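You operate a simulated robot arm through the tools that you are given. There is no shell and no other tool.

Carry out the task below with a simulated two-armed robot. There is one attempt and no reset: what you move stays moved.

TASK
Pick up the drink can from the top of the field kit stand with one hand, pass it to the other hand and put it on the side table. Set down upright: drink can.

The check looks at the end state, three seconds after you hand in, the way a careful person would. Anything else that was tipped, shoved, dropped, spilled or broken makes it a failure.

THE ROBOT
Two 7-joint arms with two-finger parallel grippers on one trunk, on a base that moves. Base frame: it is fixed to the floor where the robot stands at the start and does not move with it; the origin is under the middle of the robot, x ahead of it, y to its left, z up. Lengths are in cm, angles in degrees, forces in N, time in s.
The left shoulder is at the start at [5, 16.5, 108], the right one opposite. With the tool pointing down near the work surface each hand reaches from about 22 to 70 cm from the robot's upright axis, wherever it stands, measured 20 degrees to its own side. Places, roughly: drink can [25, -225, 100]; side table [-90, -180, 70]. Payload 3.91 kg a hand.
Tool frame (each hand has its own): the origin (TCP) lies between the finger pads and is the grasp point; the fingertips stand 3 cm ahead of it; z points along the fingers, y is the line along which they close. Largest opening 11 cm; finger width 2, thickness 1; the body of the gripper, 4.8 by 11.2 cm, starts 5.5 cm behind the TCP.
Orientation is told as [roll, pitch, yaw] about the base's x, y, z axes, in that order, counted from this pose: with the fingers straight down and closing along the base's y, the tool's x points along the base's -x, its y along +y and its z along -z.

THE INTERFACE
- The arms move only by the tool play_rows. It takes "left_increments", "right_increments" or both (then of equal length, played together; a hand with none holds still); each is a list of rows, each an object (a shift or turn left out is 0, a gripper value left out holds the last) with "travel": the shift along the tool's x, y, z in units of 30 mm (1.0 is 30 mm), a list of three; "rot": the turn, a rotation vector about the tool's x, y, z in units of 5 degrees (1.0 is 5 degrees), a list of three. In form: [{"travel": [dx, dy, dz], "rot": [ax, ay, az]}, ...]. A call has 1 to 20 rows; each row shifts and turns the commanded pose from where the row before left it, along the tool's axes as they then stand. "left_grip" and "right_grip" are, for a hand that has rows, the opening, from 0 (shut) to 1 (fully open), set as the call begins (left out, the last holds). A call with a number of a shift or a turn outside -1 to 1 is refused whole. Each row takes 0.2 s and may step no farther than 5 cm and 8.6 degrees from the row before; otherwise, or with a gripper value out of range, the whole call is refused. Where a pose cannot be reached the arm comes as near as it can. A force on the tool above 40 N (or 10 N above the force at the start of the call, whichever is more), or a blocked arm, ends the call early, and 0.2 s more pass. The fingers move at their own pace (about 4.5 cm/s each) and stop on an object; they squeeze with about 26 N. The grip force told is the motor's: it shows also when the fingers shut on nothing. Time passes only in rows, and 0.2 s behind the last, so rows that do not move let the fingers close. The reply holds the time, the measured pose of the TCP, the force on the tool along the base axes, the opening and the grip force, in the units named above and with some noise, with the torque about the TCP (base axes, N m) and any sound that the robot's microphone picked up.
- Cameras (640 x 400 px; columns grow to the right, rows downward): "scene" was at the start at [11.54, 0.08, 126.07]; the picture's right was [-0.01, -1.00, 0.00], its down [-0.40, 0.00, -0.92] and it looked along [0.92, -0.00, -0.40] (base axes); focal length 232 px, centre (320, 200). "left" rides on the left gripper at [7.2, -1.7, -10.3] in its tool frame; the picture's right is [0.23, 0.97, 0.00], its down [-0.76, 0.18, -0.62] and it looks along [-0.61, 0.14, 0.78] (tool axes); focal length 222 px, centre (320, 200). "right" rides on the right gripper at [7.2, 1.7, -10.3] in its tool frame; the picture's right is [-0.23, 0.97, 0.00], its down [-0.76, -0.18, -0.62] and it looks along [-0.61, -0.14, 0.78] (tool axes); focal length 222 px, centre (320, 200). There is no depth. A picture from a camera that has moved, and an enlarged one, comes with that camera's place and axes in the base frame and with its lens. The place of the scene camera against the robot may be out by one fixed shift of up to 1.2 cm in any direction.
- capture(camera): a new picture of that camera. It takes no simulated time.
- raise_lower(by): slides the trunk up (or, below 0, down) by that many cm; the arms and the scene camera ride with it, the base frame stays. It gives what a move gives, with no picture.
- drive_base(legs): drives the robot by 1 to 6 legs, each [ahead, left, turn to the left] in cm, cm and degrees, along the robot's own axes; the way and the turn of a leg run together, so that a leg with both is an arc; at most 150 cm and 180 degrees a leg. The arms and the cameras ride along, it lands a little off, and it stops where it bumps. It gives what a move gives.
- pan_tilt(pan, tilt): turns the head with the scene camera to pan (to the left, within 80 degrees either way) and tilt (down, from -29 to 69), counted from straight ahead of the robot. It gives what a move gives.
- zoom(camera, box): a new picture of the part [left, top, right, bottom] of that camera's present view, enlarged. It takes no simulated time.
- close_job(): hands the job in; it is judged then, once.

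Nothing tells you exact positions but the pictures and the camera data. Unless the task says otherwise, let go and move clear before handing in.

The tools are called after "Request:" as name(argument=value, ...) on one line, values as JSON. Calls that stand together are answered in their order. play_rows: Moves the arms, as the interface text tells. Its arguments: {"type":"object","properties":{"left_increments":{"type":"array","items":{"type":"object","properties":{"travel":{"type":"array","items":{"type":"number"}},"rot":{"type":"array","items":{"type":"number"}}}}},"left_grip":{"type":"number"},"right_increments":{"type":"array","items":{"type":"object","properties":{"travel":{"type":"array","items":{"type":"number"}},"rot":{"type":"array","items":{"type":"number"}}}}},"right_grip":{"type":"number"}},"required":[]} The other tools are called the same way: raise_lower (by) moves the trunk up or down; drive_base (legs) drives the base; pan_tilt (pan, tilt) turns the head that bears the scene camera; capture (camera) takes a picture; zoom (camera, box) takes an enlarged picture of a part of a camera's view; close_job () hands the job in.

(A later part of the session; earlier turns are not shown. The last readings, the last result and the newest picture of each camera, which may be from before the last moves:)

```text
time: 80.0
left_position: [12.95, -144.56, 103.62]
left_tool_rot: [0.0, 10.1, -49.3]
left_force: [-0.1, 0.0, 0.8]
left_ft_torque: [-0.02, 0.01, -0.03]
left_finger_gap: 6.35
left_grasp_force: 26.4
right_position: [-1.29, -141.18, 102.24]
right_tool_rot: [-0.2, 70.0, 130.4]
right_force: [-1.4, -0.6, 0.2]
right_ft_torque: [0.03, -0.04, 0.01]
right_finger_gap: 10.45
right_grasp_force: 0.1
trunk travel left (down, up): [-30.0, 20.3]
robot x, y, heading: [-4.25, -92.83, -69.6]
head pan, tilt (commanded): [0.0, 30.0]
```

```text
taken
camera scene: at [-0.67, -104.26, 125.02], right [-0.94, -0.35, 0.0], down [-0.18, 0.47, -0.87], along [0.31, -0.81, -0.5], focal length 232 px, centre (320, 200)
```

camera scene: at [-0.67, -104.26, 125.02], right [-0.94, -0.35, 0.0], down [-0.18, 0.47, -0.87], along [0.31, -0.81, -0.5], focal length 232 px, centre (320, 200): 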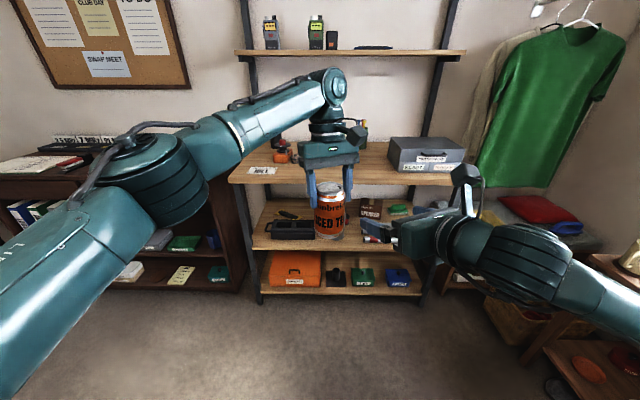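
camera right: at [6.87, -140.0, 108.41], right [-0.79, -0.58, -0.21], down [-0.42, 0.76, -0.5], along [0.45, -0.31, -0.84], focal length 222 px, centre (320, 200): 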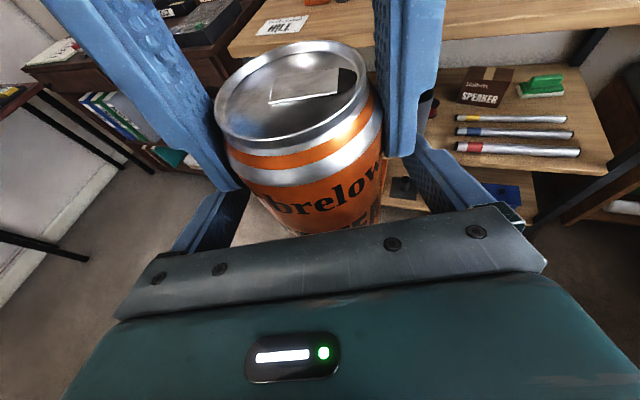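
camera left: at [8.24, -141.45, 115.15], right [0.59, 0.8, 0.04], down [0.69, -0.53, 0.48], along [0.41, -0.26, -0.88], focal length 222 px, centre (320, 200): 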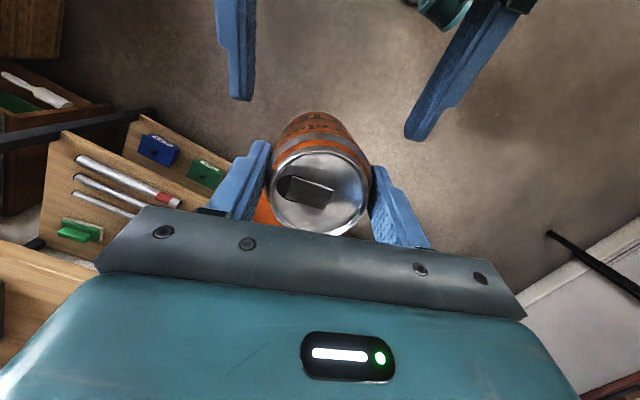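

The can is in the left hand, clear of the right hand. Now I'll move the right hand aside and turn it back to a compact, downward pose.

Request:
play_rows(right_increments=[{"travel": [0, 0.7, -0.2]}, {"travel": [0, 0.7, -0.2]}, {"travel": [0, 0.7, -0.2]}, {"travel": [0, 0.7, -0.2]}, {"travel": [0, 0.5, -0.1]}])

Request:
play_rows(right_increments=[{"rot": [0, -1, 0]}, {"rot": [0, -1, 0]}, {"rot": [0, -1, 0]}, {"rot": [0, -1, 0]}, {"rot": [0, -1, 0]}, {"rot": [0, -1, 0]}, {"rot": [0, -1, 0]}, {"rot": [0, -1, 0]}, {"rot": [0, -1, 0]}, {"rot": [0, -1, 0]}, {"rot": [0, -1, 0]}, {"rot": [0, -1, 0]}, {"rot": [0, -1, 0]}, {"rot": [0, -1, 0]}])

Request:
capture(camera="scene")

```text
time: 81.2
left_position: [12.9, -144.57, 103.5]
left_tool_rot: [0.0, 10.1, -49.2]
left_force: [-0.1, -0.3, 0.2]
left_ft_torque: [0.03, -0.03, -0.01]
left_finger_gap: 6.35
left_grasp_force: 25.9
right_position: [-10.23, -146.0, 103.05]
right_tool_rot: [-0.1, 70.0, 130.8]
right_force: [-0.7, -0.7, 0.0]
right_ft_torque: [-0.02, 0.03, -0.02]
right_finger_gap: 10.46
right_grasp_force: 0.0
trunk travel left (down, up): [-30.0, 20.3]
robot x, y, heading: [-4.13, -93.09, -69.4]
head pan, tilt (commanded): [0.0, 30.0]
```

```text
time: 84.2
left_position: [13.0, -144.46, 103.56]
left_tool_rot: [0.0, 10.0, -49.3]
left_force: [-0.7, -1.0, 0.0]
left_ft_torque: [0.01, 0.02, -0.01]
left_finger_gap: 6.39
left_grasp_force: 26.1
right_position: [-10.26, -146.09, 103.24]
right_tool_rot: [-0.1, -0.1, 130.7]
right_force: [-0.2, -0.8, 0.4]
right_ft_torque: [0.01, 0.03, 0.01]
right_finger_gap: 10.46
right_grasp_force: 0.1
trunk travel left (down, up): [-30.0, 20.3]
robot x, y, heading: [-4.44, -93.36, -69.3]
head pan, tilt (commanded): [0.0, 30.0]
```

```text
taken
camera scene: at [-0.64, -104.26, 125.01], right [-0.94, -0.35, 0.0], down [-0.18, 0.47, -0.87], along [0.31, -0.81, -0.5], focal length 232 px, centre (320, 200)
```

scene: 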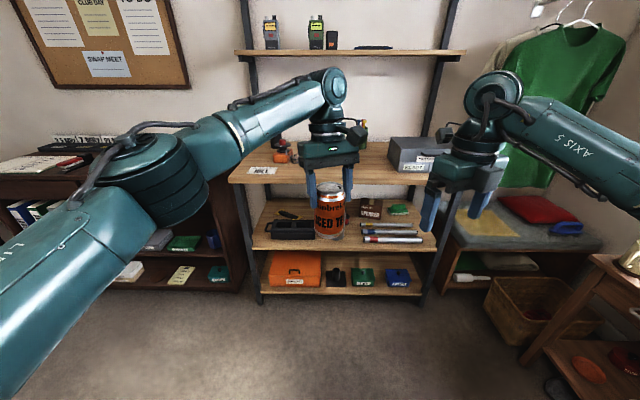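

Both hands are now sorted. I'll pull the right hand back compactly and bring the can a bit closer, then look at the side table.

Request:
play_rows(right_increments=[{"travel": [-0.51, -0.185, -0.417]}, {"travel": [-0.51, -0.185, -0.417]}, {"travel": [-0.51, -0.185, -0.417]}, {"travel": [-0.51, -0.185, -0.417]}, {"travel": [-0.51, -0.185, -0.417]}, {"travel": [-0.51, -0.185, -0.417]}, {"travel": [-0.51, -0.185, -0.417]}, {"travel": [-0.51, -0.185, -0.417]}], left_increments=[{"travel": [0.179, 0.598, 0.032]}, {"travel": [0.179, 0.598, 0.032]}, {"travel": [0.179, 0.598, 0.032]}, {"travel": [0.179, 0.598, 0.032]}, {"travel": [0.179, 0.598, 0.032]}, {"travel": [0.179, 0.598, 0.032]}, {"travel": [0.179, 0.598, 0.032]}, {"travel": [0.179, 0.598, 0.032]}])

Request:
capture(camera="scene")

Request:
pan_tilt(pan=-60, tilt=25)

Request:
capture(camera="scene")

```text
time: 86.0
left_position: [21.03, -131.64, 103.48]
left_tool_rot: [-0.1, 10.0, -49.3]
left_force: [0.3, 0.0, -0.2]
left_ft_torque: [0.01, -0.01, 0.03]
left_finger_gap: 6.39
left_grasp_force: 26.2
right_position: [-14.89, -133.7, 113.4]
right_tool_rot: [0.0, 0.0, 130.7]
right_force: [0.7, 0.2, -0.2]
right_ft_torque: [-0.02, -0.01, 0.01]
right_finger_gap: 10.42
right_grasp_force: 0.0
trunk travel left (down, up): [-30.0, 20.3]
robot x, y, heading: [-4.47, -92.89, -69.3]
head pan, tilt (commanded): [0.0, 30.0]
```

```text
taken
camera scene: at [-0.64, -104.21, 125.02], right [-0.94, -0.35, 0.0], down [-0.18, 0.47, -0.87], along [0.31, -0.81, -0.5], focal length 232 px, centre (320, 200)
```

scene: 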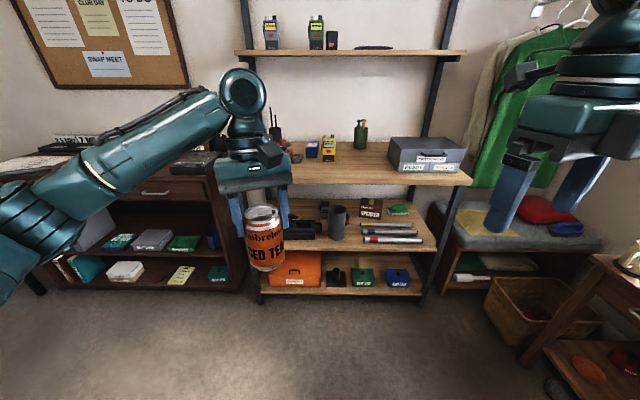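

```text
time: 87.3
left_position: [20.87, -131.74, 103.53]
left_tool_rot: [0.1, 10.1, -49.3]
left_force: [0.6, -0.3, 0.5]
left_ft_torque: [0.01, -0.01, 0.0]
left_finger_gap: 6.38
left_grasp_force: 26.0
right_position: [-14.84, -133.81, 113.34]
right_tool_rot: [-0.1, -0.1, 130.7]
right_force: [-0.3, -0.5, -0.3]
right_ft_torque: [0.01, 0.0, -0.01]
right_finger_gap: 10.45
right_grasp_force: 0.1
trunk travel left (down, up): [-30.0, 20.3]
robot x, y, heading: [-4.57, -93.13, -69.2]
head pan, tilt (commanded): [-60.0, 25.0]
```

```text
taken
camera scene: at [-9.68, -102.94, 125.81], right [-0.77, 0.63, 0.0], down [0.27, 0.33, -0.91], along [-0.57, -0.7, -0.42], focal length 232 px, centre (320, 200)
```

scene: 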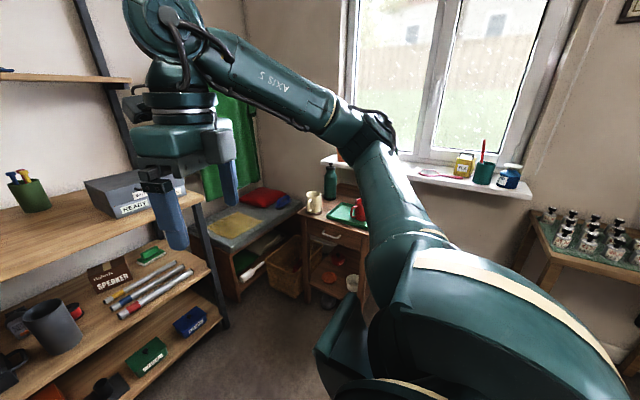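

The table is behind the right arm in this view. I'll turn in place to face it and look.

Request:
drive_base(legs=[[0, 0, -65]])

Request:
pan_tilt(pan=0, tilt=25)

Request:
capture(camera="scene")

Request:
capture(camera="left")

```text
time: 90.5
left_position: [-28.27, -132.54, 103.52]
left_tool_rot: [0.0, 10.0, -113.7]
left_force: [-0.8, -0.5, -0.1]
left_ft_torque: [0.01, -0.03, 0.0]
left_finger_gap: 6.36
left_grasp_force: 25.9
right_position: [-45.37, -101.2, 113.2]
right_tool_rot: [-0.1, 0.0, 66.2]
right_force: [0.8, 0.3, 0.0]
right_ft_torque: [-0.02, -0.01, -0.01]
right_finger_gap: 10.43
right_grasp_force: 0.0
trunk travel left (down, up): [-30.0, 20.3]
robot x, y, heading: [-4.38, -93.27, -133.8]
head pan, tilt (commanded): [-60.0, 25.0]
```

```text
time: 91.8
left_position: [-28.13, -132.62, 103.6]
left_tool_rot: [0.0, 9.9, -113.8]
left_force: [-0.4, -0.6, 0.5]
left_ft_torque: [0.01, -0.03, 0.04]
left_finger_gap: 6.38
left_grasp_force: 25.8
right_position: [-45.37, -101.16, 113.22]
right_tool_rot: [-0.1, 0.1, 66.3]
right_force: [-0.2, 0.4, -0.1]
right_ft_torque: [0.02, 0.01, 0.01]
right_finger_gap: 10.48
right_grasp_force: 0.1
trunk travel left (down, up): [-30.0, 20.3]
robot x, y, heading: [-4.0, -93.04, -133.5]
head pan, tilt (commanded): [0.0, 25.0]
```

```text
taken
camera scene: at [-13.28, -101.84, 125.81], right [-0.72, 0.69, 0.0], down [0.29, 0.31, -0.91], along [-0.63, -0.66, -0.42], focal length 232 px, centre (320, 200)
```

scene: 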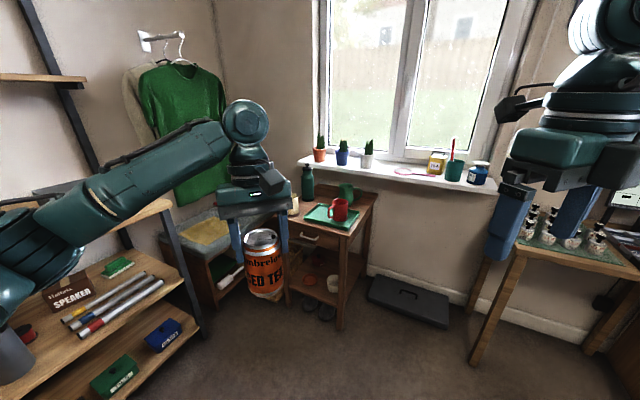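

```text
taken
camera left: at [-27.39, -126.87, 115.08], right [0.98, -0.19, 0.04], down [-0.18, -0.86, 0.48], along [-0.06, -0.48, -0.88], focal length 222 px, centre (320, 200)
```

left: 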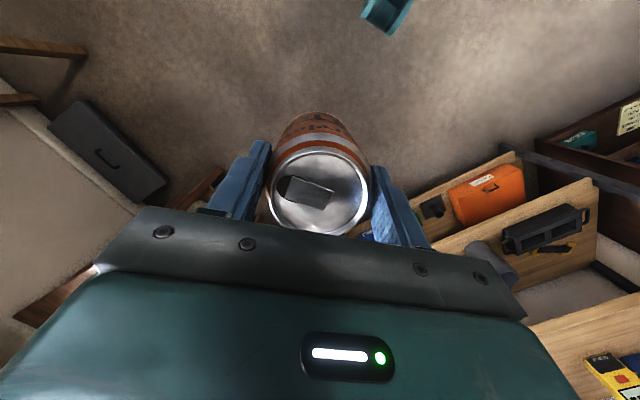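

Request:
zoom(camera="scene", box=[270, 140, 430, 340])

Request:
zoom(camera="scene", box=[270, 160, 400, 260])

```text
2.00 times, centred on (350, 240) of scene
camera zoom: at [-13.28, -101.84, 125.81], right [-0.72, 0.69, 0.0], down [0.29, 0.31, -0.91], along [-0.63, -0.66, -0.42], focal length 463 px, centre (260, 120)
```

zoom: 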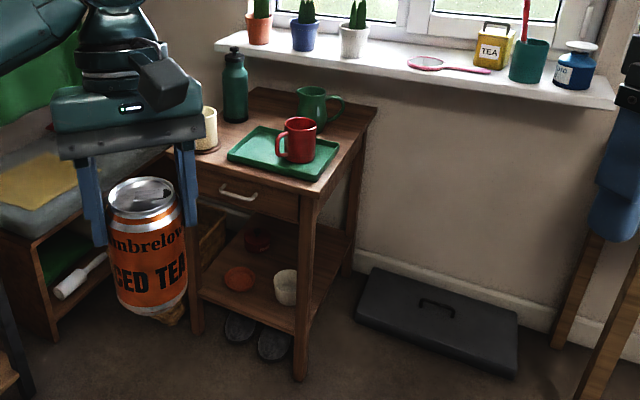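

```text
4.00 times, centred on (335, 210) of scene
camera zoom: at [-13.28, -101.84, 125.81], right [-0.72, 0.69, 0.0], down [0.29, 0.31, -0.91], along [-0.63, -0.66, -0.42], focal length 927 px, centre (260, 160)
```

zoom: 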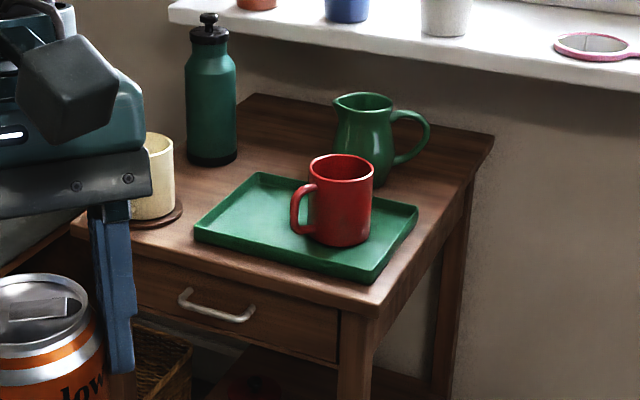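

The side table's free spot is at the back between the bottle and the jug (behind the tray). I'd reach it best with the left arm from the table's right-front side, so I'll turn to heading ≈−161° and drive most of the way, then re-measure.

Request:
drive_base(legs=[[0, 0, -27.4], [55, 3, 0]])

Request:
pan_tilt(pan=35, tilt=32)

Request:
capture(camera="scene")

```text
time: 96.4
left_position: [-94.52, -138.84, 103.57]
left_tool_rot: [0.0, 10.0, -140.5]
left_force: [0.2, -0.3, 0.1]
left_ft_torque: [0.01, -0.03, 0.02]
left_finger_gap: 6.38
left_grasp_force: 26.5
right_position: [-96.01, -103.04, 113.28]
right_tool_rot: [-0.1, 0.0, 39.5]
right_force: [0.6, 0.5, 0.4]
right_ft_torque: [0.03, -0.03, 0.0]
right_finger_gap: 10.44
right_grasp_force: 0.2
trunk travel left (down, up): [-30.0, 20.3]
robot x, y, heading: [-55.55, -114.57, -160.5]
head pan, tilt (commanded): [0.0, 25.0]
```

```text
time: 97.4
left_position: [-94.54, -138.84, 103.61]
left_tool_rot: [0.1, 10.1, -140.5]
left_force: [-0.1, -0.2, -0.3]
left_ft_torque: [-0.01, 0.04, 0.01]
left_finger_gap: 6.33
left_grasp_force: 26.2
right_position: [-95.98, -102.92, 113.21]
right_tool_rot: [-0.1, 0.0, 39.5]
right_force: [-0.4, 0.2, 0.2]
right_ft_torque: [0.01, -0.02, -0.03]
right_finger_gap: 10.44
right_grasp_force: 0.0
trunk travel left (down, up): [-30.0, 20.3]
robot x, y, heading: [-55.8, -114.31, -160.4]
head pan, tilt (commanded): [35.0, 32.0]
```

```text
taken
camera scene: at [-64.12, -122.57, 124.7], right [-0.81, 0.58, 0.0], down [0.31, 0.43, -0.85], along [-0.49, -0.69, -0.53], focal length 232 px, centre (320, 200)
```

scene: 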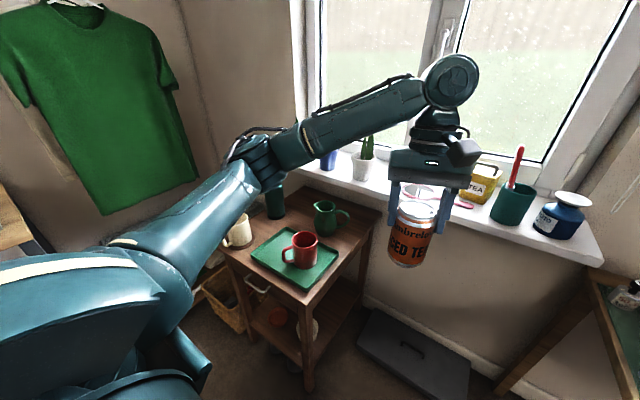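

Request:
zoom(camera="scene", box=[200, 140, 400, 340])

Request:
capture(camera="left")

```text
2.00 times, centred on (300, 240) of scene
camera zoom: at [-64.12, -122.57, 124.7], right [-0.81, 0.58, 0.0], down [0.31, 0.43, -0.85], along [-0.49, -0.69, -0.53], focal length 463 px, centre (360, 120)
```

zoom: 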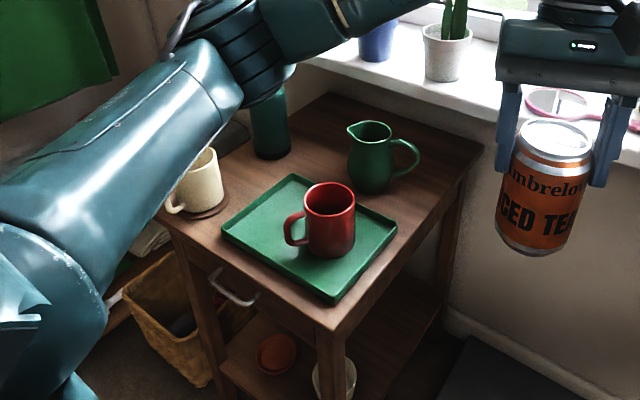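

```text
taken
camera left: at [-91.4, -134.02, 115.09], right [0.79, -0.61, 0.04], down [-0.55, -0.68, 0.48], along [-0.27, -0.4, -0.88], focal length 222 px, centre (320, 200)
```

left: 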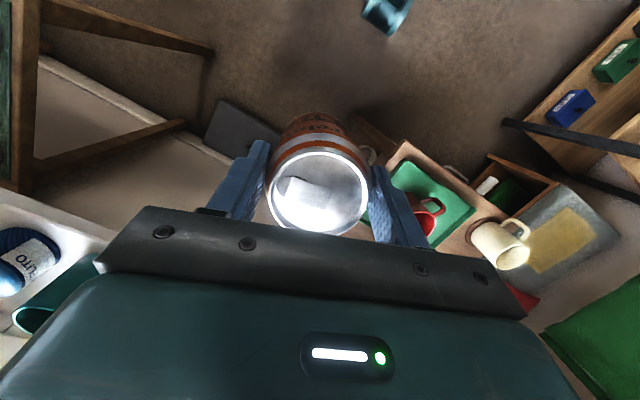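

Request:
zoom(camera="scene", box=[300, 130, 420, 230])

```text
4.00 times, centred on (360, 180) of scene
camera zoom: at [-64.12, -122.57, 124.7], right [-0.81, 0.58, 0.0], down [0.31, 0.43, -0.85], along [-0.49, -0.69, -0.53], focal length 927 px, centre (160, 280)
```

zoom: 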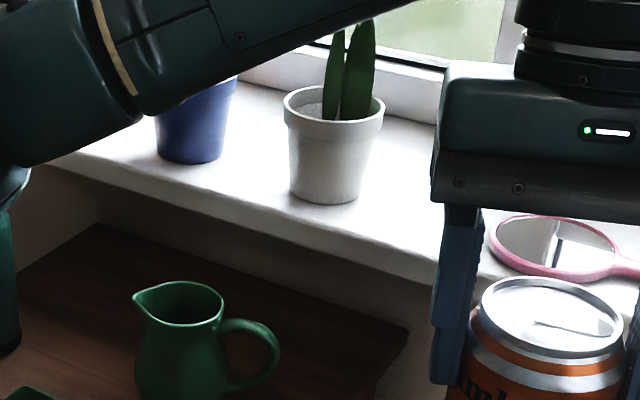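

The window sill overhangs the table's back (front edge ≈34 cm in from the table front, top z≈87), so I want the left hand leaning away from it. I'll rotate the left hand about the vertical (can stays upright) in steps here in free space.

Request:
play_rows(left_increments=[{"rot": [0.174, 0, -0.985]}, {"rot": [0.174, 0, -0.985]}, {"rot": [0.174, 0, -0.985]}, {"rot": [0.174, 0, -0.985]}, {"rot": [0.174, 0, -0.985]}, {"rot": [0.174, 0, -0.985]}, {"rot": [0.174, 0, -0.985]}, {"rot": [0.174, 0, -0.985]}, {"rot": [0.174, 0, -0.985]}, {"rot": [0.174, 0, -0.985]}, {"rot": [0.174, 0, -0.985]}, {"rot": [0.174, 0, -0.985]}, {"rot": [0.174, 0, -0.985]}, {"rot": [0.174, 0, -0.985]}])

Request:
capture(camera="scene")

```text
time: 100.4
left_position: [-94.58, -138.82, 103.59]
left_tool_rot: [0.0, 10.1, -70.4]
left_force: [0.6, 0.2, -0.7]
left_ft_torque: [-0.02, -0.01, 0.0]
left_finger_gap: 6.39
left_grasp_force: 26.2
right_position: [-96.05, -102.92, 113.21]
right_tool_rot: [-0.1, 0.0, 39.6]
right_force: [0.0, 0.2, -0.1]
right_ft_torque: [-0.01, 0.0, 0.02]
right_finger_gap: 10.48
right_grasp_force: 0.0
trunk travel left (down, up): [-30.0, 20.3]
robot x, y, heading: [-55.6, -114.75, -160.2]
head pan, tilt (commanded): [35.0, 32.0]
```

```text
taken
camera scene: at [-64.12, -122.58, 124.7], right [-0.81, 0.58, 0.0], down [0.31, 0.43, -0.85], along [-0.49, -0.69, -0.53], focal length 232 px, centre (320, 200)
```

scene: 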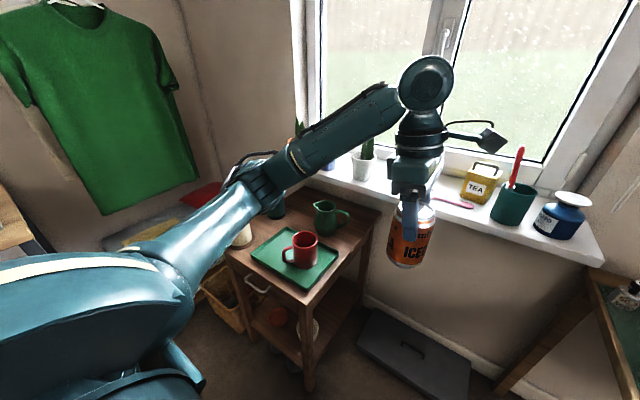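

Request:
play_rows(left_increments=[{"rot": [0.174, 0, -0.985]}, {"rot": [0.174, 0, -0.985]}, {"rot": [0.174, 0, -0.985]}, {"rot": [0.174, 0, -0.985]}, {"rot": [0.174, 0, -0.985]}, {"rot": [0.174, 0, -0.985]}, {"rot": [0.174, 0, -0.985]}, {"rot": [0.174, 0, -0.985]}, {"rot": [0.174, 0, -0.985]}, {"rot": [0.174, 0, -0.985]}, {"rot": [0.174, 0, -0.985]}, {"rot": [0.174, 0, -0.985]}, {"rot": [0.174, 0, -0.985]}, {"rot": [0.174, 0, -0.985]}, {"rot": [0.174, 0, -0.985]}, {"rot": [0.174, 0, -0.985]}, {"rot": [0.174, 0, -0.985]}, {"rot": [0.174, 0, -0.985]}])

Request:
capture(camera="scene")

Request:
capture(camera="left")

```text
time: 104.2
left_position: [-95.33, -138.41, 104.4]
left_tool_rot: [-0.6, 9.8, -26.1]
left_force: [0.1, -0.4, 0.0]
left_ft_torque: [-0.01, -0.01, -0.04]
left_finger_gap: 6.38
left_grasp_force: 25.9
left hand out of reach, approached as far as the arm can: row 3, 4, 11, 12, 13, 14, 15, 16, 17, 18
right_position: [-95.91, -102.94, 113.29]
right_tool_rot: [0.1, -0.1, 39.4]
right_force: [0.1, -0.6, -0.5]
right_ft_torque: [-0.01, 0.01, -0.02]
right_finger_gap: 10.44
right_grasp_force: 0.0
trunk travel left (down, up): [-30.0, 20.3]
robot x, y, heading: [-55.84, -114.68, -160.2]
head pan, tilt (commanded): [35.0, 32.0]
```

```text
taken
camera scene: at [-64.12, -122.58, 124.7], right [-0.81, 0.58, 0.0], down [0.31, 0.43, -0.85], along [-0.49, -0.69, -0.53], focal length 232 px, centre (320, 200)
```

scene: 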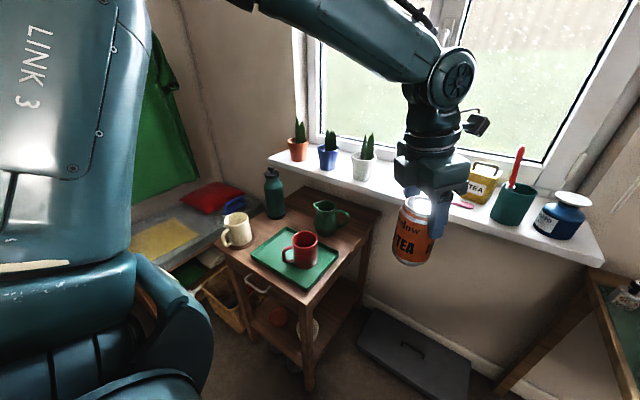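

```text
taken
camera left: at [-100.69, -137.32, 115.93], right [0.23, 0.97, 0.03], down [0.85, -0.21, 0.48], along [0.47, -0.08, -0.88], focal length 222 px, centre (320, 200)
```

left: 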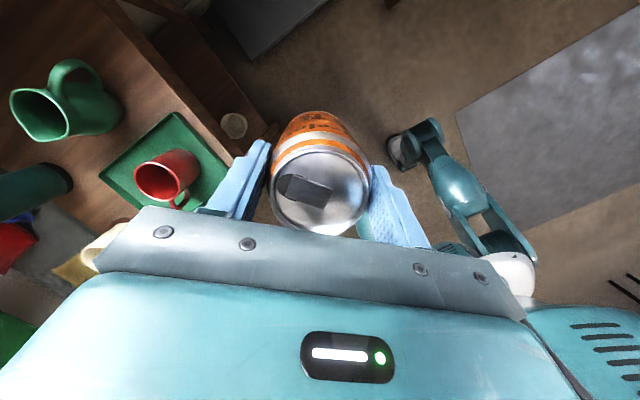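

The left wrist stops at about 134° relative to my heading – that's enough, leaning to the table's front-left. This camera also gives an exact look at the table, so I'll measure it here.

Request:
zoom(camera="left", box=[0, 0, 280, 230])

Request:
zoom(camera="scene", box=[200, 100, 400, 300])

```text
1.74 times, centred on (140, 115) of left
camera zoom: at [-100.69, -137.32, 115.93], right [0.23, 0.97, 0.03], down [0.85, -0.21, 0.48], along [0.47, -0.08, -0.88], focal length 386 px, centre (633, 348)
```

zoom: 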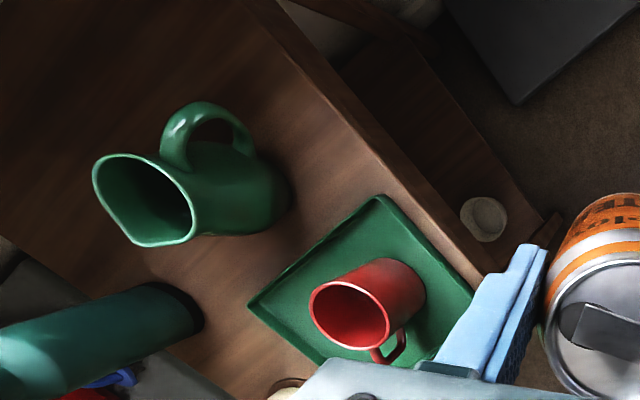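

```text
2.00 times, centred on (300, 200) of scene
camera zoom: at [-64.12, -122.58, 124.7], right [-0.81, 0.58, 0.0], down [0.31, 0.43, -0.85], along [-0.49, -0.69, -0.53], focal length 463 px, centre (360, 200)
```

zoom: 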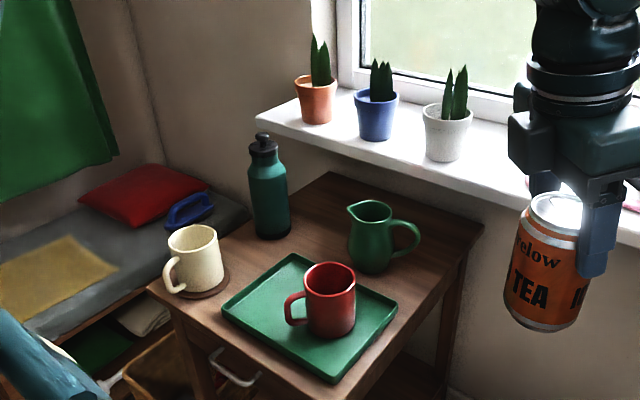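

Geometry is now consistent: table top z≈66.5, free spot T≈(−101, −188.5) between jug, bottle and tray, sill edge ~8 cm behind it. I'll reach it from the right-front: swing the left arm out to my left first, here in free air.

Request:
play_rows(left_increments=[{"travel": [-0.6, -0.4, -0.083]}, {"travel": [-0.6, -0.4, -0.083]}, {"travel": [-0.6, -0.4, -0.083]}, {"travel": [-0.6, -0.4, -0.083]}, {"travel": [-0.6, -0.4, -0.083]}, {"travel": [-0.6, -0.4, -0.083]}, {"travel": [-0.6, -0.4, -0.083]}, {"travel": [-0.6, -0.4, -0.083]}, {"travel": [-0.6, -0.4, -0.083]}, {"travel": [-0.6, -0.4, -0.083]}])

Request:
capture(camera="scene")

```text
time: 106.4
left_position: [-84.53, -157.3, 104.18]
left_tool_rot: [-0.6, 9.9, -26.2]
left_force: [-1.0, -0.7, -0.8]
left_ft_torque: [-0.02, 0.02, -0.01]
left_finger_gap: 6.37
left_grasp_force: 25.9
left hand out of reach, approached as far as the arm can: row 2
right_position: [-95.93, -103.06, 113.25]
right_tool_rot: [0.0, 0.0, 39.5]
right_force: [0.0, 0.1, -0.2]
right_ft_torque: [0.0, 0.0, 0.01]
right_finger_gap: 10.46
right_grasp_force: 0.0
trunk travel left (down, up): [-30.0, 20.3]
robot x, y, heading: [-55.52, -114.91, -160.5]
head pan, tilt (commanded): [35.0, 32.0]
```

```text
taken
camera scene: at [-64.1, -122.61, 124.7], right [-0.81, 0.58, 0.0], down [0.31, 0.43, -0.85], along [-0.49, -0.69, -0.53], focal length 232 px, centre (320, 200)
```

scene: 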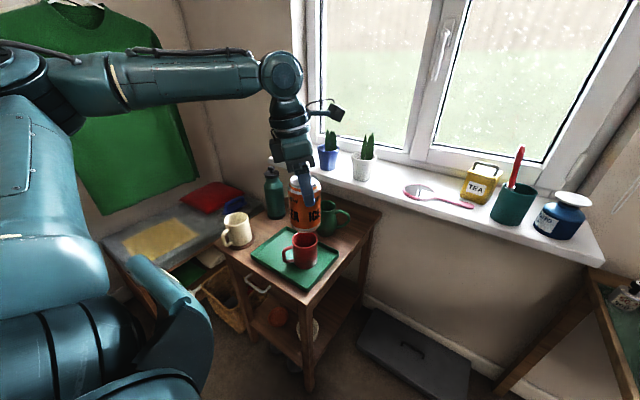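

Request:
play_rows(left_increments=[{"travel": [-0.6, -0.4, -0.083]}, {"travel": [-0.6, -0.4, -0.083]}, {"travel": [-0.6, -0.4, -0.083]}, {"travel": [-0.6, -0.4, -0.083]}, {"travel": [-0.6, -0.4, -0.083]}, {"travel": [-0.6, -0.4, -0.083]}, {"travel": [-0.6, -0.4, -0.083]}, {"travel": [-0.6, -0.4, -0.083]}], right_increments=[{"travel": [-0.275, -0.1, 0]}, {"travel": [-0.275, -0.1, 0]}, {"travel": [-0.275, -0.1, 0]}, {"travel": [-0.275, -0.1, 0]}, {"travel": [-0.275, -0.1, 0]}, {"travel": [-0.275, -0.1, 0]}, {"travel": [-0.275, -0.1, 0]}, {"travel": [-0.275, -0.1, 0]}])

Request:
pan_tilt(pan=55, tilt=32)

Request:
capture(camera="scene")

Request:
capture(camera="left")

```text
time: 108.2
left_position: [-75.6, -172.46, 103.78]
left_tool_rot: [-0.5, 9.9, -26.2]
left_force: [0.1, -0.2, 0.8]
left_ft_torque: [0.0, -0.03, 0.0]
left_finger_gap: 6.35
left_grasp_force: 26.3
right_position: [-89.29, -100.76, 113.33]
right_tool_rot: [-0.1, 0.0, 39.5]
right_force: [0.0, -0.8, 0.8]
right_ft_torque: [0.03, -0.03, -0.02]
right_finger_gap: 10.45
right_grasp_force: 0.1
trunk travel left (down, up): [-30.0, 20.3]
robot x, y, heading: [-55.72, -114.62, -160.3]
head pan, tilt (commanded): [35.0, 32.0]
```

```text
time: 109.0
left_position: [-75.69, -172.4, 103.73]
left_tool_rot: [-0.7, 9.9, -26.2]
left_force: [-0.4, -0.3, -0.2]
left_ft_torque: [0.01, 0.01, 0.0]
left_finger_gap: 6.39
left_grasp_force: 26.5
right_position: [-89.35, -100.75, 113.3]
right_tool_rot: [-0.1, 0.1, 39.5]
right_force: [0.2, -0.1, -0.5]
right_ft_torque: [-0.03, 0.02, 0.03]
right_finger_gap: 10.47
right_grasp_force: 0.1
trunk travel left (down, up): [-30.0, 20.3]
robot x, y, heading: [-55.34, -114.89, -160.6]
head pan, tilt (commanded): [55.0, 32.0]
```

```text
taken
camera scene: at [-61.31, -123.91, 124.7], right [-0.96, 0.27, 0.0], down [0.14, 0.51, -0.85], along [-0.23, -0.82, -0.53], focal length 232 px, centre (320, 200)
```

scene: 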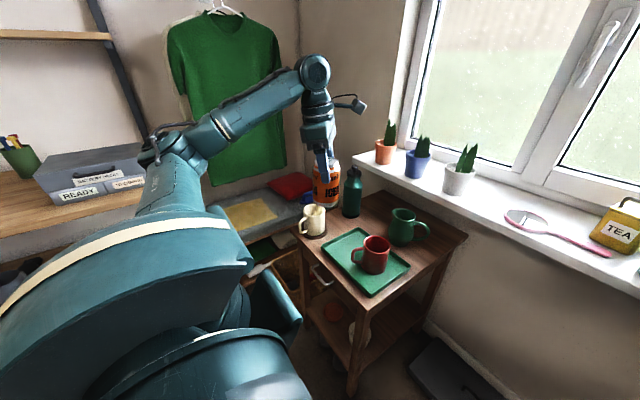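

```text
taken
camera left: at [-81.2, -171.31, 115.36], right [0.23, 0.97, 0.03], down [0.85, -0.21, 0.48], along [0.47, -0.08, -0.88], focal length 222 px, centre (320, 200)
```

left: 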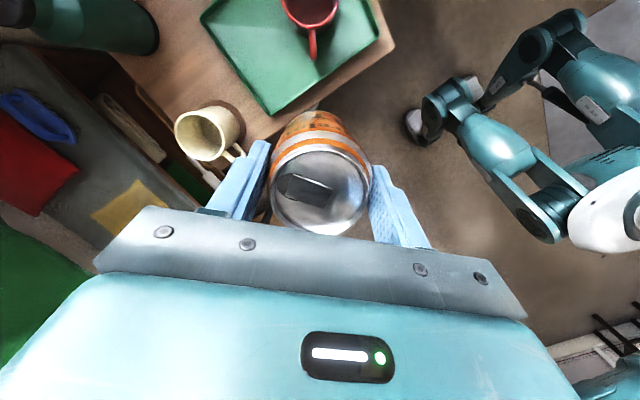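

The can is now over the table's front, ~26 cm above the top. Driving ahead 28 cm and a bit left brings it over the spot, all at safe height.

Request:
drive_base(legs=[[28, 3, 0]])

Request:
pan_tilt(pan=60, tilt=38)

Request:
capture(camera="scene")

Request:
capture(camera="left")

```text
time: 111.0
left_position: [-100.48, -184.43, 103.68]
left_tool_rot: [-0.4, 9.8, -26.2]
left_force: [-0.4, 0.8, -0.2]
left_ft_torque: [-0.04, -0.02, 0.0]
left_finger_gap: 6.36
left_grasp_force: 26.2
right_position: [-114.11, -112.77, 113.23]
right_tool_rot: [-0.2, -0.1, 39.5]
right_force: [-0.1, 0.4, -0.7]
right_ft_torque: [-0.01, 0.0, 0.0]
right_finger_gap: 10.48
right_grasp_force: 0.1
trunk travel left (down, up): [-30.0, 20.3]
robot x, y, heading: [-80.29, -126.49, -160.4]
head pan, tilt (commanded): [55.0, 32.0]
```

```text
time: 111.6
left_position: [-100.53, -184.27, 103.71]
left_tool_rot: [-0.6, 9.9, -26.2]
left_force: [0.7, 0.1, -0.1]
left_ft_torque: [0.01, 0.01, -0.03]
left_finger_gap: 6.36
left_grasp_force: 25.8
right_position: [-114.16, -112.66, 113.29]
right_tool_rot: [0.0, 0.1, 39.4]
right_force: [0.4, -0.3, 0.5]
right_ft_torque: [0.0, -0.01, -0.01]
right_finger_gap: 10.41
right_grasp_force: 0.0
trunk travel left (down, up): [-30.0, 20.3]
robot x, y, heading: [-80.72, -126.78, -160.5]
head pan, tilt (commanded): [60.0, 38.0]
```

```text
taken
camera scene: at [-85.29, -135.81, 123.78], right [-0.98, 0.18, 0.0], down [0.11, 0.61, -0.79], along [-0.14, -0.78, -0.62], focal length 232 px, centre (320, 200)
```

scene: 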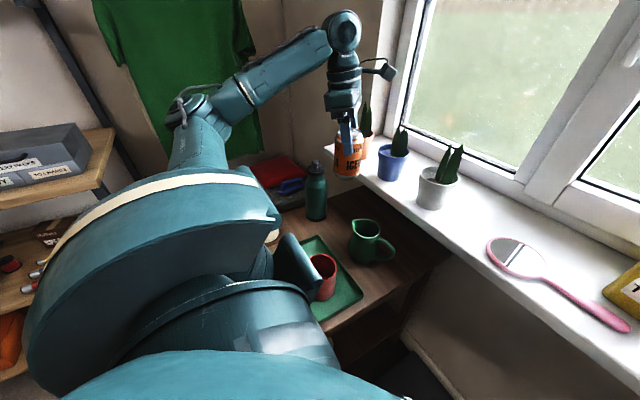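

```text
taken
camera left: at [-106.01, -183.35, 115.37], right [0.23, 0.97, 0.03], down [0.85, -0.21, 0.48], along [0.47, -0.08, -0.88], focal length 222 px, centre (320, 200)
```

left: 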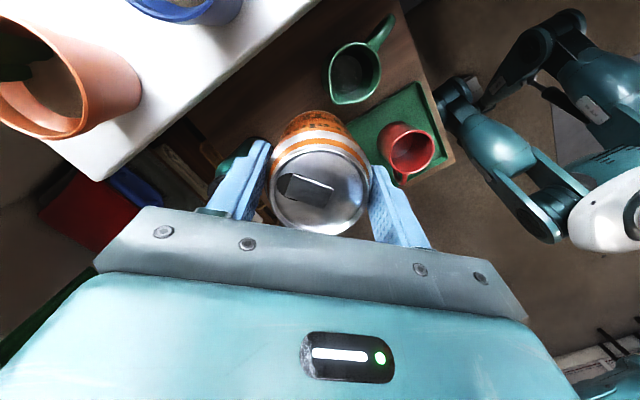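

Request:
zoom(camera="left", box=[100, 0, 480, 240])

Request:
zoom(camera="scene", box=[260, 80, 480, 300])

```text
1.67 times, centred on (290, 120) of left
camera zoom: at [-106.01, -183.35, 115.37], right [0.23, 0.97, 0.03], down [0.85, -0.21, 0.48], along [0.47, -0.08, -0.88], focal length 370 px, centre (370, 333)
```

zoom: 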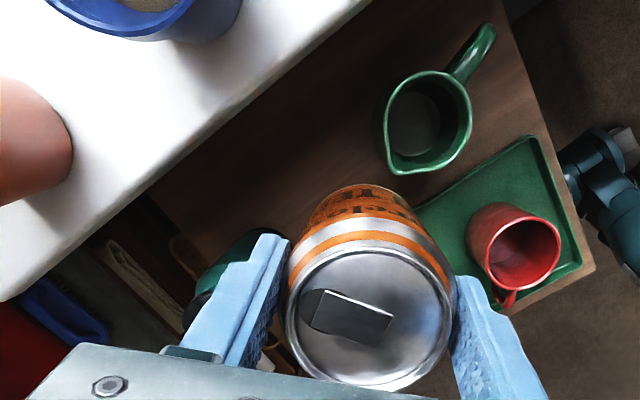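

```text
1.82 times, centred on (370, 190) of scene
camera zoom: at [-85.29, -135.81, 123.78], right [-0.98, 0.18, 0.0], down [0.11, 0.61, -0.79], along [-0.14, -0.78, -0.62], focal length 421 px, centre (229, 218)
```

zoom: 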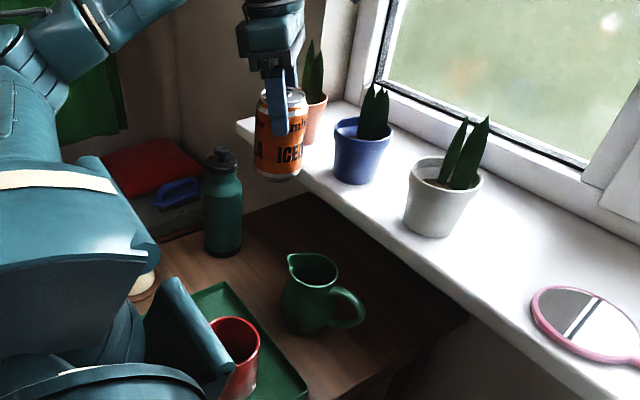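

The measurements agree on a table top at z≈68.3 and a spot T at u≈24, v≈27.5 (3–4 cm free all around). I'll turn the hand another 20° so its rear box stays away from the bottle.

Request:
play_rows(left_increments=[{"rot": [0.172, 0, -0.985]}, {"rot": [0.172, 0, -0.985]}, {"rot": [0.172, 0, -0.985]}, {"rot": [0.172, 0, -0.985]}])

Request:
capture(camera="scene")

Request:
capture(camera="left")

```text
time: 112.6
left_position: [-100.47, -184.36, 103.86]
left_tool_rot: [-0.4, 10.1, -6.1]
left_force: [-0.1, -0.7, 0.3]
left_ft_torque: [-0.03, -0.02, -0.01]
left_finger_gap: 6.39
left_grasp_force: 25.4
right_position: [-114.09, -112.74, 113.26]
right_tool_rot: [0.0, 0.0, 39.5]
right_force: [0.3, -0.1, -0.1]
right_ft_torque: [-0.02, -0.03, -0.03]
right_finger_gap: 10.44
right_grasp_force: 0.1
trunk travel left (down, up): [-30.0, 20.3]
robot x, y, heading: [-80.55, -126.35, -160.5]
head pan, tilt (commanded): [60.0, 38.0]
```

```text
taken
camera scene: at [-85.28, -135.81, 123.78], right [-0.98, 0.18, 0.0], down [0.11, 0.61, -0.79], along [-0.14, -0.77, -0.62], focal length 232 px, centre (320, 200)
```

scene: 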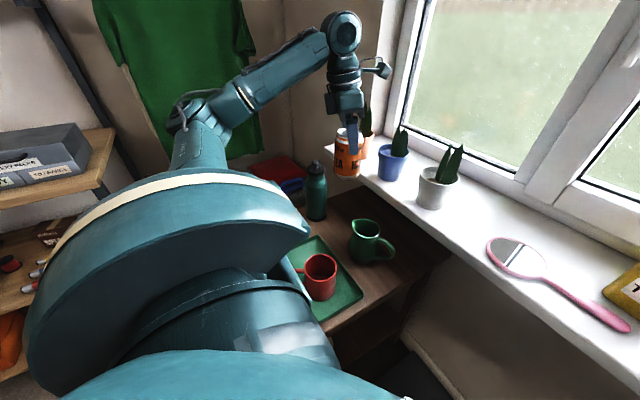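

```text
taken
camera left: at [-105.94, -185.29, 115.35], right [-0.12, 0.99, 0.03], down [0.87, 0.09, 0.48], along [0.47, 0.08, -0.88], focal length 222 px, centre (320, 200)
```

left: 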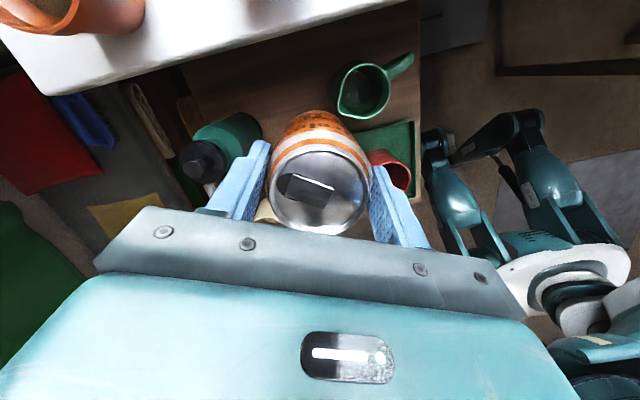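

Now I fine-tune: turn back 9°, shift ~3 cm to be above the spot, then start lowering.

Request:
play_rows(left_increments=[{"rot": [-0.157, 0, 0.886]}, {"rot": [-0.157, 0, 0.886]}, {"travel": [0.047, -0.485, 0.008]}, {"travel": [0.047, -0.485, 0.008]}])

Request:
capture(camera="left")

Request:
zoom(camera="scene", box=[240, 0, 480, 300])

```text
time: 113.6
left_position: [-101.62, -186.94, 103.81]
left_tool_rot: [-0.6, 9.9, -15.3]
left_force: [0.3, 0.2, -0.5]
left_ft_torque: [0.03, 0.02, 0.02]
left_finger_gap: 6.37
left_grasp_force: 26.4
right_position: [-114.11, -112.78, 113.2]
right_tool_rot: [0.0, 0.1, 39.4]
right_force: [0.1, 0.3, -1.1]
right_ft_torque: [0.01, -0.01, -0.02]
right_finger_gap: 10.46
right_grasp_force: 0.1
trunk travel left (down, up): [-30.0, 20.3]
robot x, y, heading: [-80.18, -126.63, -160.4]
head pan, tilt (commanded): [60.0, 38.0]
```

```text
taken
camera left: at [-107.14, -187.09, 115.44], right [0.04, 1.0, 0.03], down [0.88, -0.05, 0.48], along [0.48, 0.01, -0.88], focal length 222 px, centre (320, 200)
```

left: 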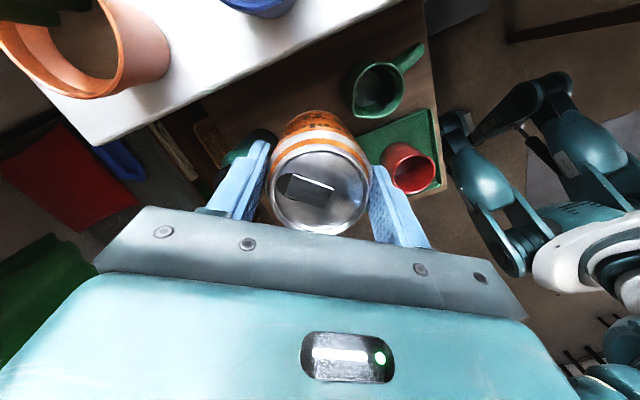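

```text
1.33 times, centred on (360, 150) of scene
camera zoom: at [-85.29, -135.82, 123.78], right [-0.98, 0.18, 0.0], down [0.11, 0.61, -0.79], along [-0.14, -0.77, -0.62], focal length 309 px, centre (267, 267)
```

zoom: 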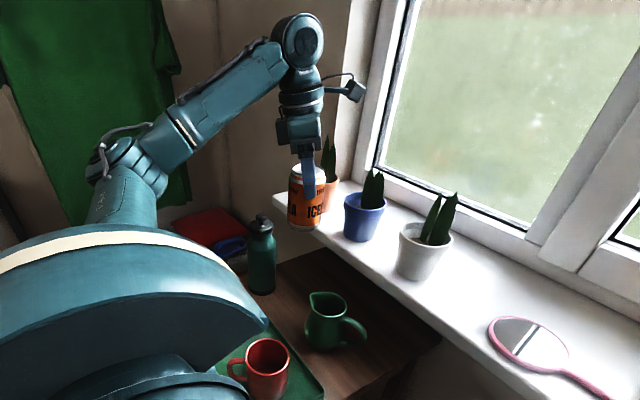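

Request:
play_rows(left_increments=[{"travel": [-0.086, 0, 0.4925]}, {"travel": [-0.086, 0, 0.4925]}, {"travel": [-0.086, 0, 0.4925]}, {"travel": [-0.086, 0, 0.4925]}, {"travel": [-0.086, 0, 0.4925]}, {"travel": [-0.086, 0, 0.4925]}, {"travel": [-0.086, 0, 0.4925]}])

Request:
capture(camera="left")

Request:
capture(camera="scene")

```text
time: 115.2
left_position: [-101.54, -187.46, 93.31]
left_tool_rot: [-0.5, 9.9, -15.3]
left_force: [-0.9, 1.3, -0.8]
left_ft_torque: [-0.02, 0.01, -0.04]
left_finger_gap: 6.38
left_grasp_force: 26.4
right_position: [-113.97, -112.63, 113.32]
right_tool_rot: [0.0, 0.1, 39.5]
right_force: [-0.5, -0.3, 0.2]
right_ft_torque: [0.01, -0.05, -0.01]
right_finger_gap: 10.44
right_grasp_force: 0.0
trunk travel left (down, up): [-30.0, 20.3]
robot x, y, heading: [-80.15, -126.53, -160.5]
head pan, tilt (commanded): [60.0, 38.0]
```

```text
taken
camera left: at [-107.14, -187.39, 104.83], right [0.04, 1.0, 0.03], down [0.88, -0.05, 0.48], along [0.48, 0.01, -0.88], focal length 222 px, centre (320, 200)
```

left: 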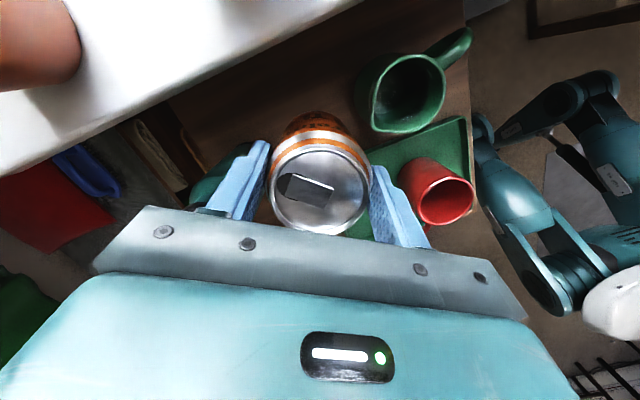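

```text
taken
camera scene: at [-85.28, -135.82, 123.78], right [-0.98, 0.18, 0.0], down [0.11, 0.61, -0.79], along [-0.14, -0.77, -0.62], focal length 232 px, centre (320, 200)
```

scene: 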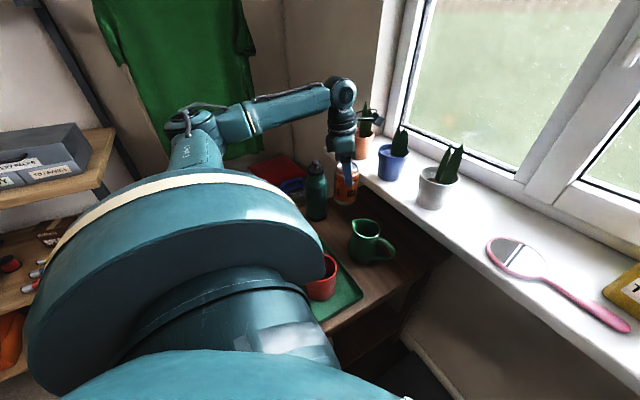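

Request:
zoom(camera="left", box=[150, 80, 350, 240])

Request:
zoom(camera="scene", box=[280, 60, 440, 280])

```text
2.50 times, centred on (250, 160) of left
camera zoom: at [-107.14, -187.39, 104.83], right [0.04, 1.0, 0.03], down [0.88, -0.05, 0.48], along [0.48, 0.01, -0.88], focal length 555 px, centre (495, 300)
```

zoom: 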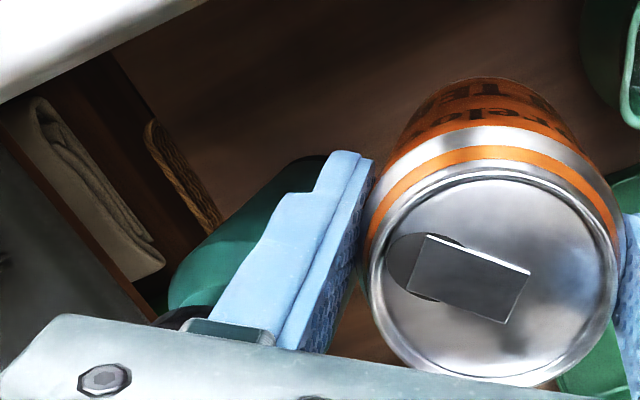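

```text
1.82 times, centred on (360, 170) of scene
camera zoom: at [-85.28, -135.82, 123.78], right [-0.98, 0.18, 0.0], down [0.11, 0.61, -0.79], along [-0.14, -0.77, -0.62], focal length 421 px, centre (247, 254)
```

zoom: 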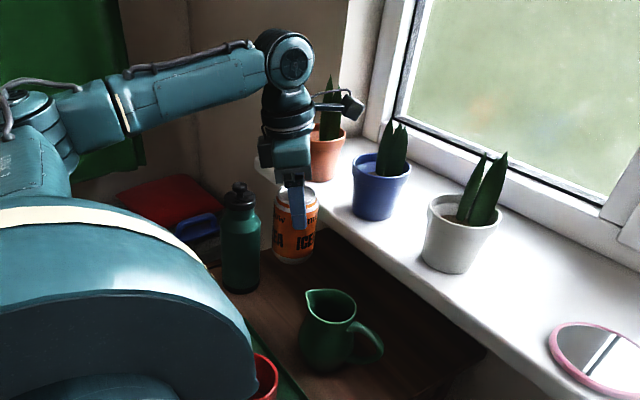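

Clearances look fine (bottle ~4 cm, jug ~3.5 cm). Lowering another 7.5 cm.

Request:
play_rows(left_increments=[{"travel": [-0.086, 0.01, 0.4925]}, {"travel": [-0.086, 0.01, 0.4925]}, {"travel": [-0.086, 0.01, 0.4925]}, {"travel": [-0.086, 0.01, 0.4925]}, {"travel": [-0.086, 0.01, 0.4925]}])

Request:
capture(camera="left")

Request:
zoom(camera="scene", box=[280, 80, 440, 300])

```text
time: 116.4
left_position: [-101.55, -187.27, 85.58]
left_tool_rot: [-0.7, 10.0, -15.2]
left_force: [-0.3, -0.1, -0.8]
left_ft_torque: [0.04, -0.04, 0.01]
left_finger_gap: 6.36
left_grasp_force: 26.0
right_position: [-114.12, -112.77, 113.27]
right_tool_rot: [0.0, 0.1, 39.5]
right_force: [-0.3, 0.3, -0.4]
right_ft_torque: [0.0, -0.02, -0.01]
right_finger_gap: 10.46
right_grasp_force: 0.0
trunk travel left (down, up): [-30.0, 20.3]
robot x, y, heading: [-80.48, -126.82, -160.3]
head pan, tilt (commanded): [60.0, 38.0]
```

```text
taken
camera left: at [-107.02, -187.21, 97.26], right [0.04, 1.0, 0.03], down [0.88, -0.05, 0.48], along [0.48, 0.01, -0.88], focal length 222 px, centre (320, 200)
```

left: 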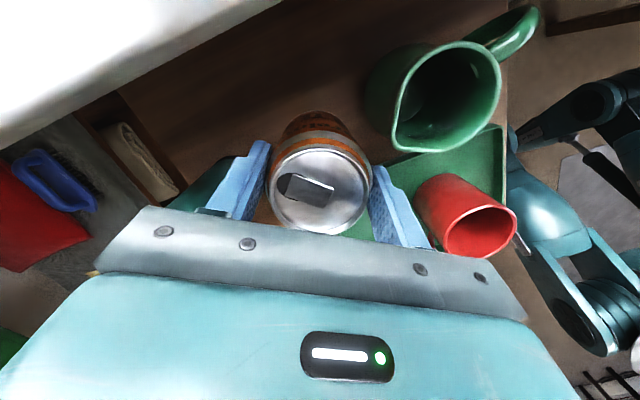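

```text
1.82 times, centred on (360, 190) of scene
camera zoom: at [-85.28, -135.81, 123.78], right [-0.98, 0.18, 0.0], down [0.11, 0.61, -0.79], along [-0.14, -0.77, -0.62], focal length 421 px, centre (247, 218)
```

zoom: 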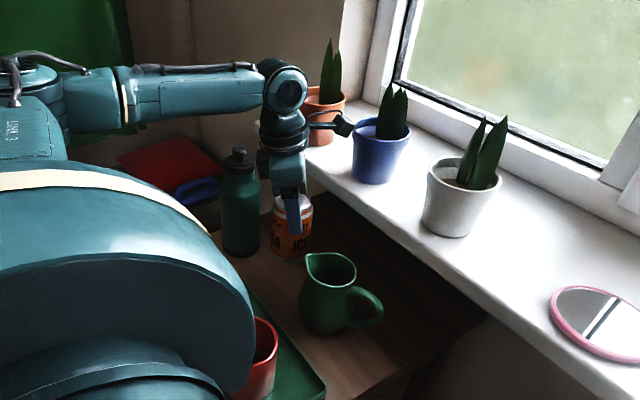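

Good clearances all round. Lowering another 4.5 cm, then feel for the table surface in small steps.

Request:
play_rows(left_increments=[{"travel": [-0.065, 0, 0.37]}, {"travel": [-0.065, 0, 0.37]}, {"travel": [-0.065, 0, 0.37]}, {"travel": [-0.065, 0, 0.37]}])

Request:
capture(camera="left")

Request:
zoom(camera="scene", box=[320, 110, 440, 260])

```text
time: 117.4
left_position: [-101.51, -187.17, 81.18]
left_tool_rot: [-0.5, 10.0, -15.2]
left_force: [-0.7, -0.6, -0.6]
left_ft_torque: [0.01, 0.03, -0.02]
left_finger_gap: 6.39
left_grasp_force: 25.7
right_position: [-113.96, -112.78, 113.27]
right_tool_rot: [0.0, 0.0, 39.5]
right_force: [-0.4, -0.1, -0.2]
right_ft_torque: [0.01, -0.03, 0.04]
right_finger_gap: 10.45
right_grasp_force: 0.1
trunk travel left (down, up): [-30.0, 20.3]
robot x, y, heading: [-80.04, -126.5, -160.4]
head pan, tilt (commanded): [60.0, 38.0]
```

```text
taken
camera left: at [-107.08, -187.17, 92.83], right [0.04, 1.0, 0.03], down [0.88, -0.05, 0.48], along [0.48, 0.01, -0.88], focal length 222 px, centre (320, 200)
```

left: 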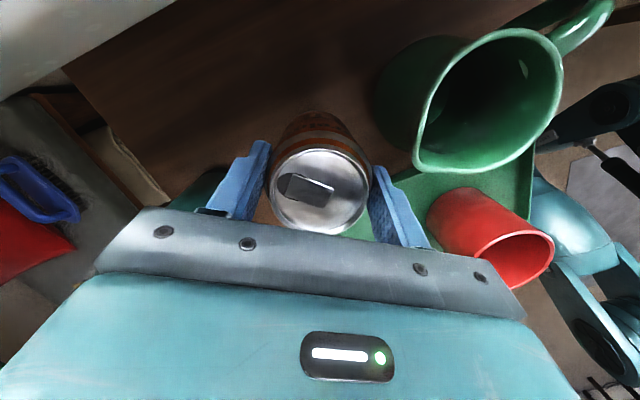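

```text
2.67 times, centred on (380, 185) of scene
camera zoom: at [-85.28, -135.81, 123.78], right [-0.98, 0.18, 0.0], down [0.11, 0.61, -0.79], along [-0.14, -0.77, -0.62], focal length 618 px, centre (160, 240)
```

zoom: 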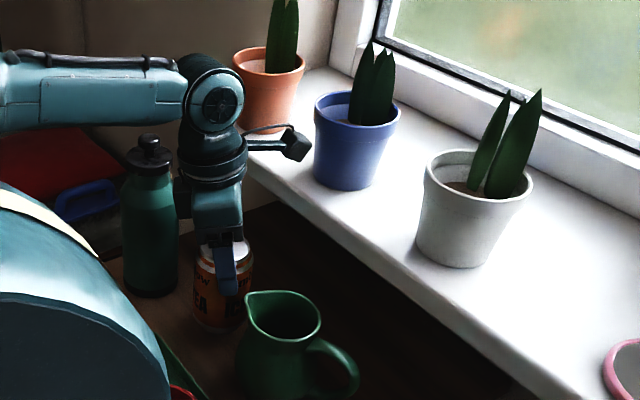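

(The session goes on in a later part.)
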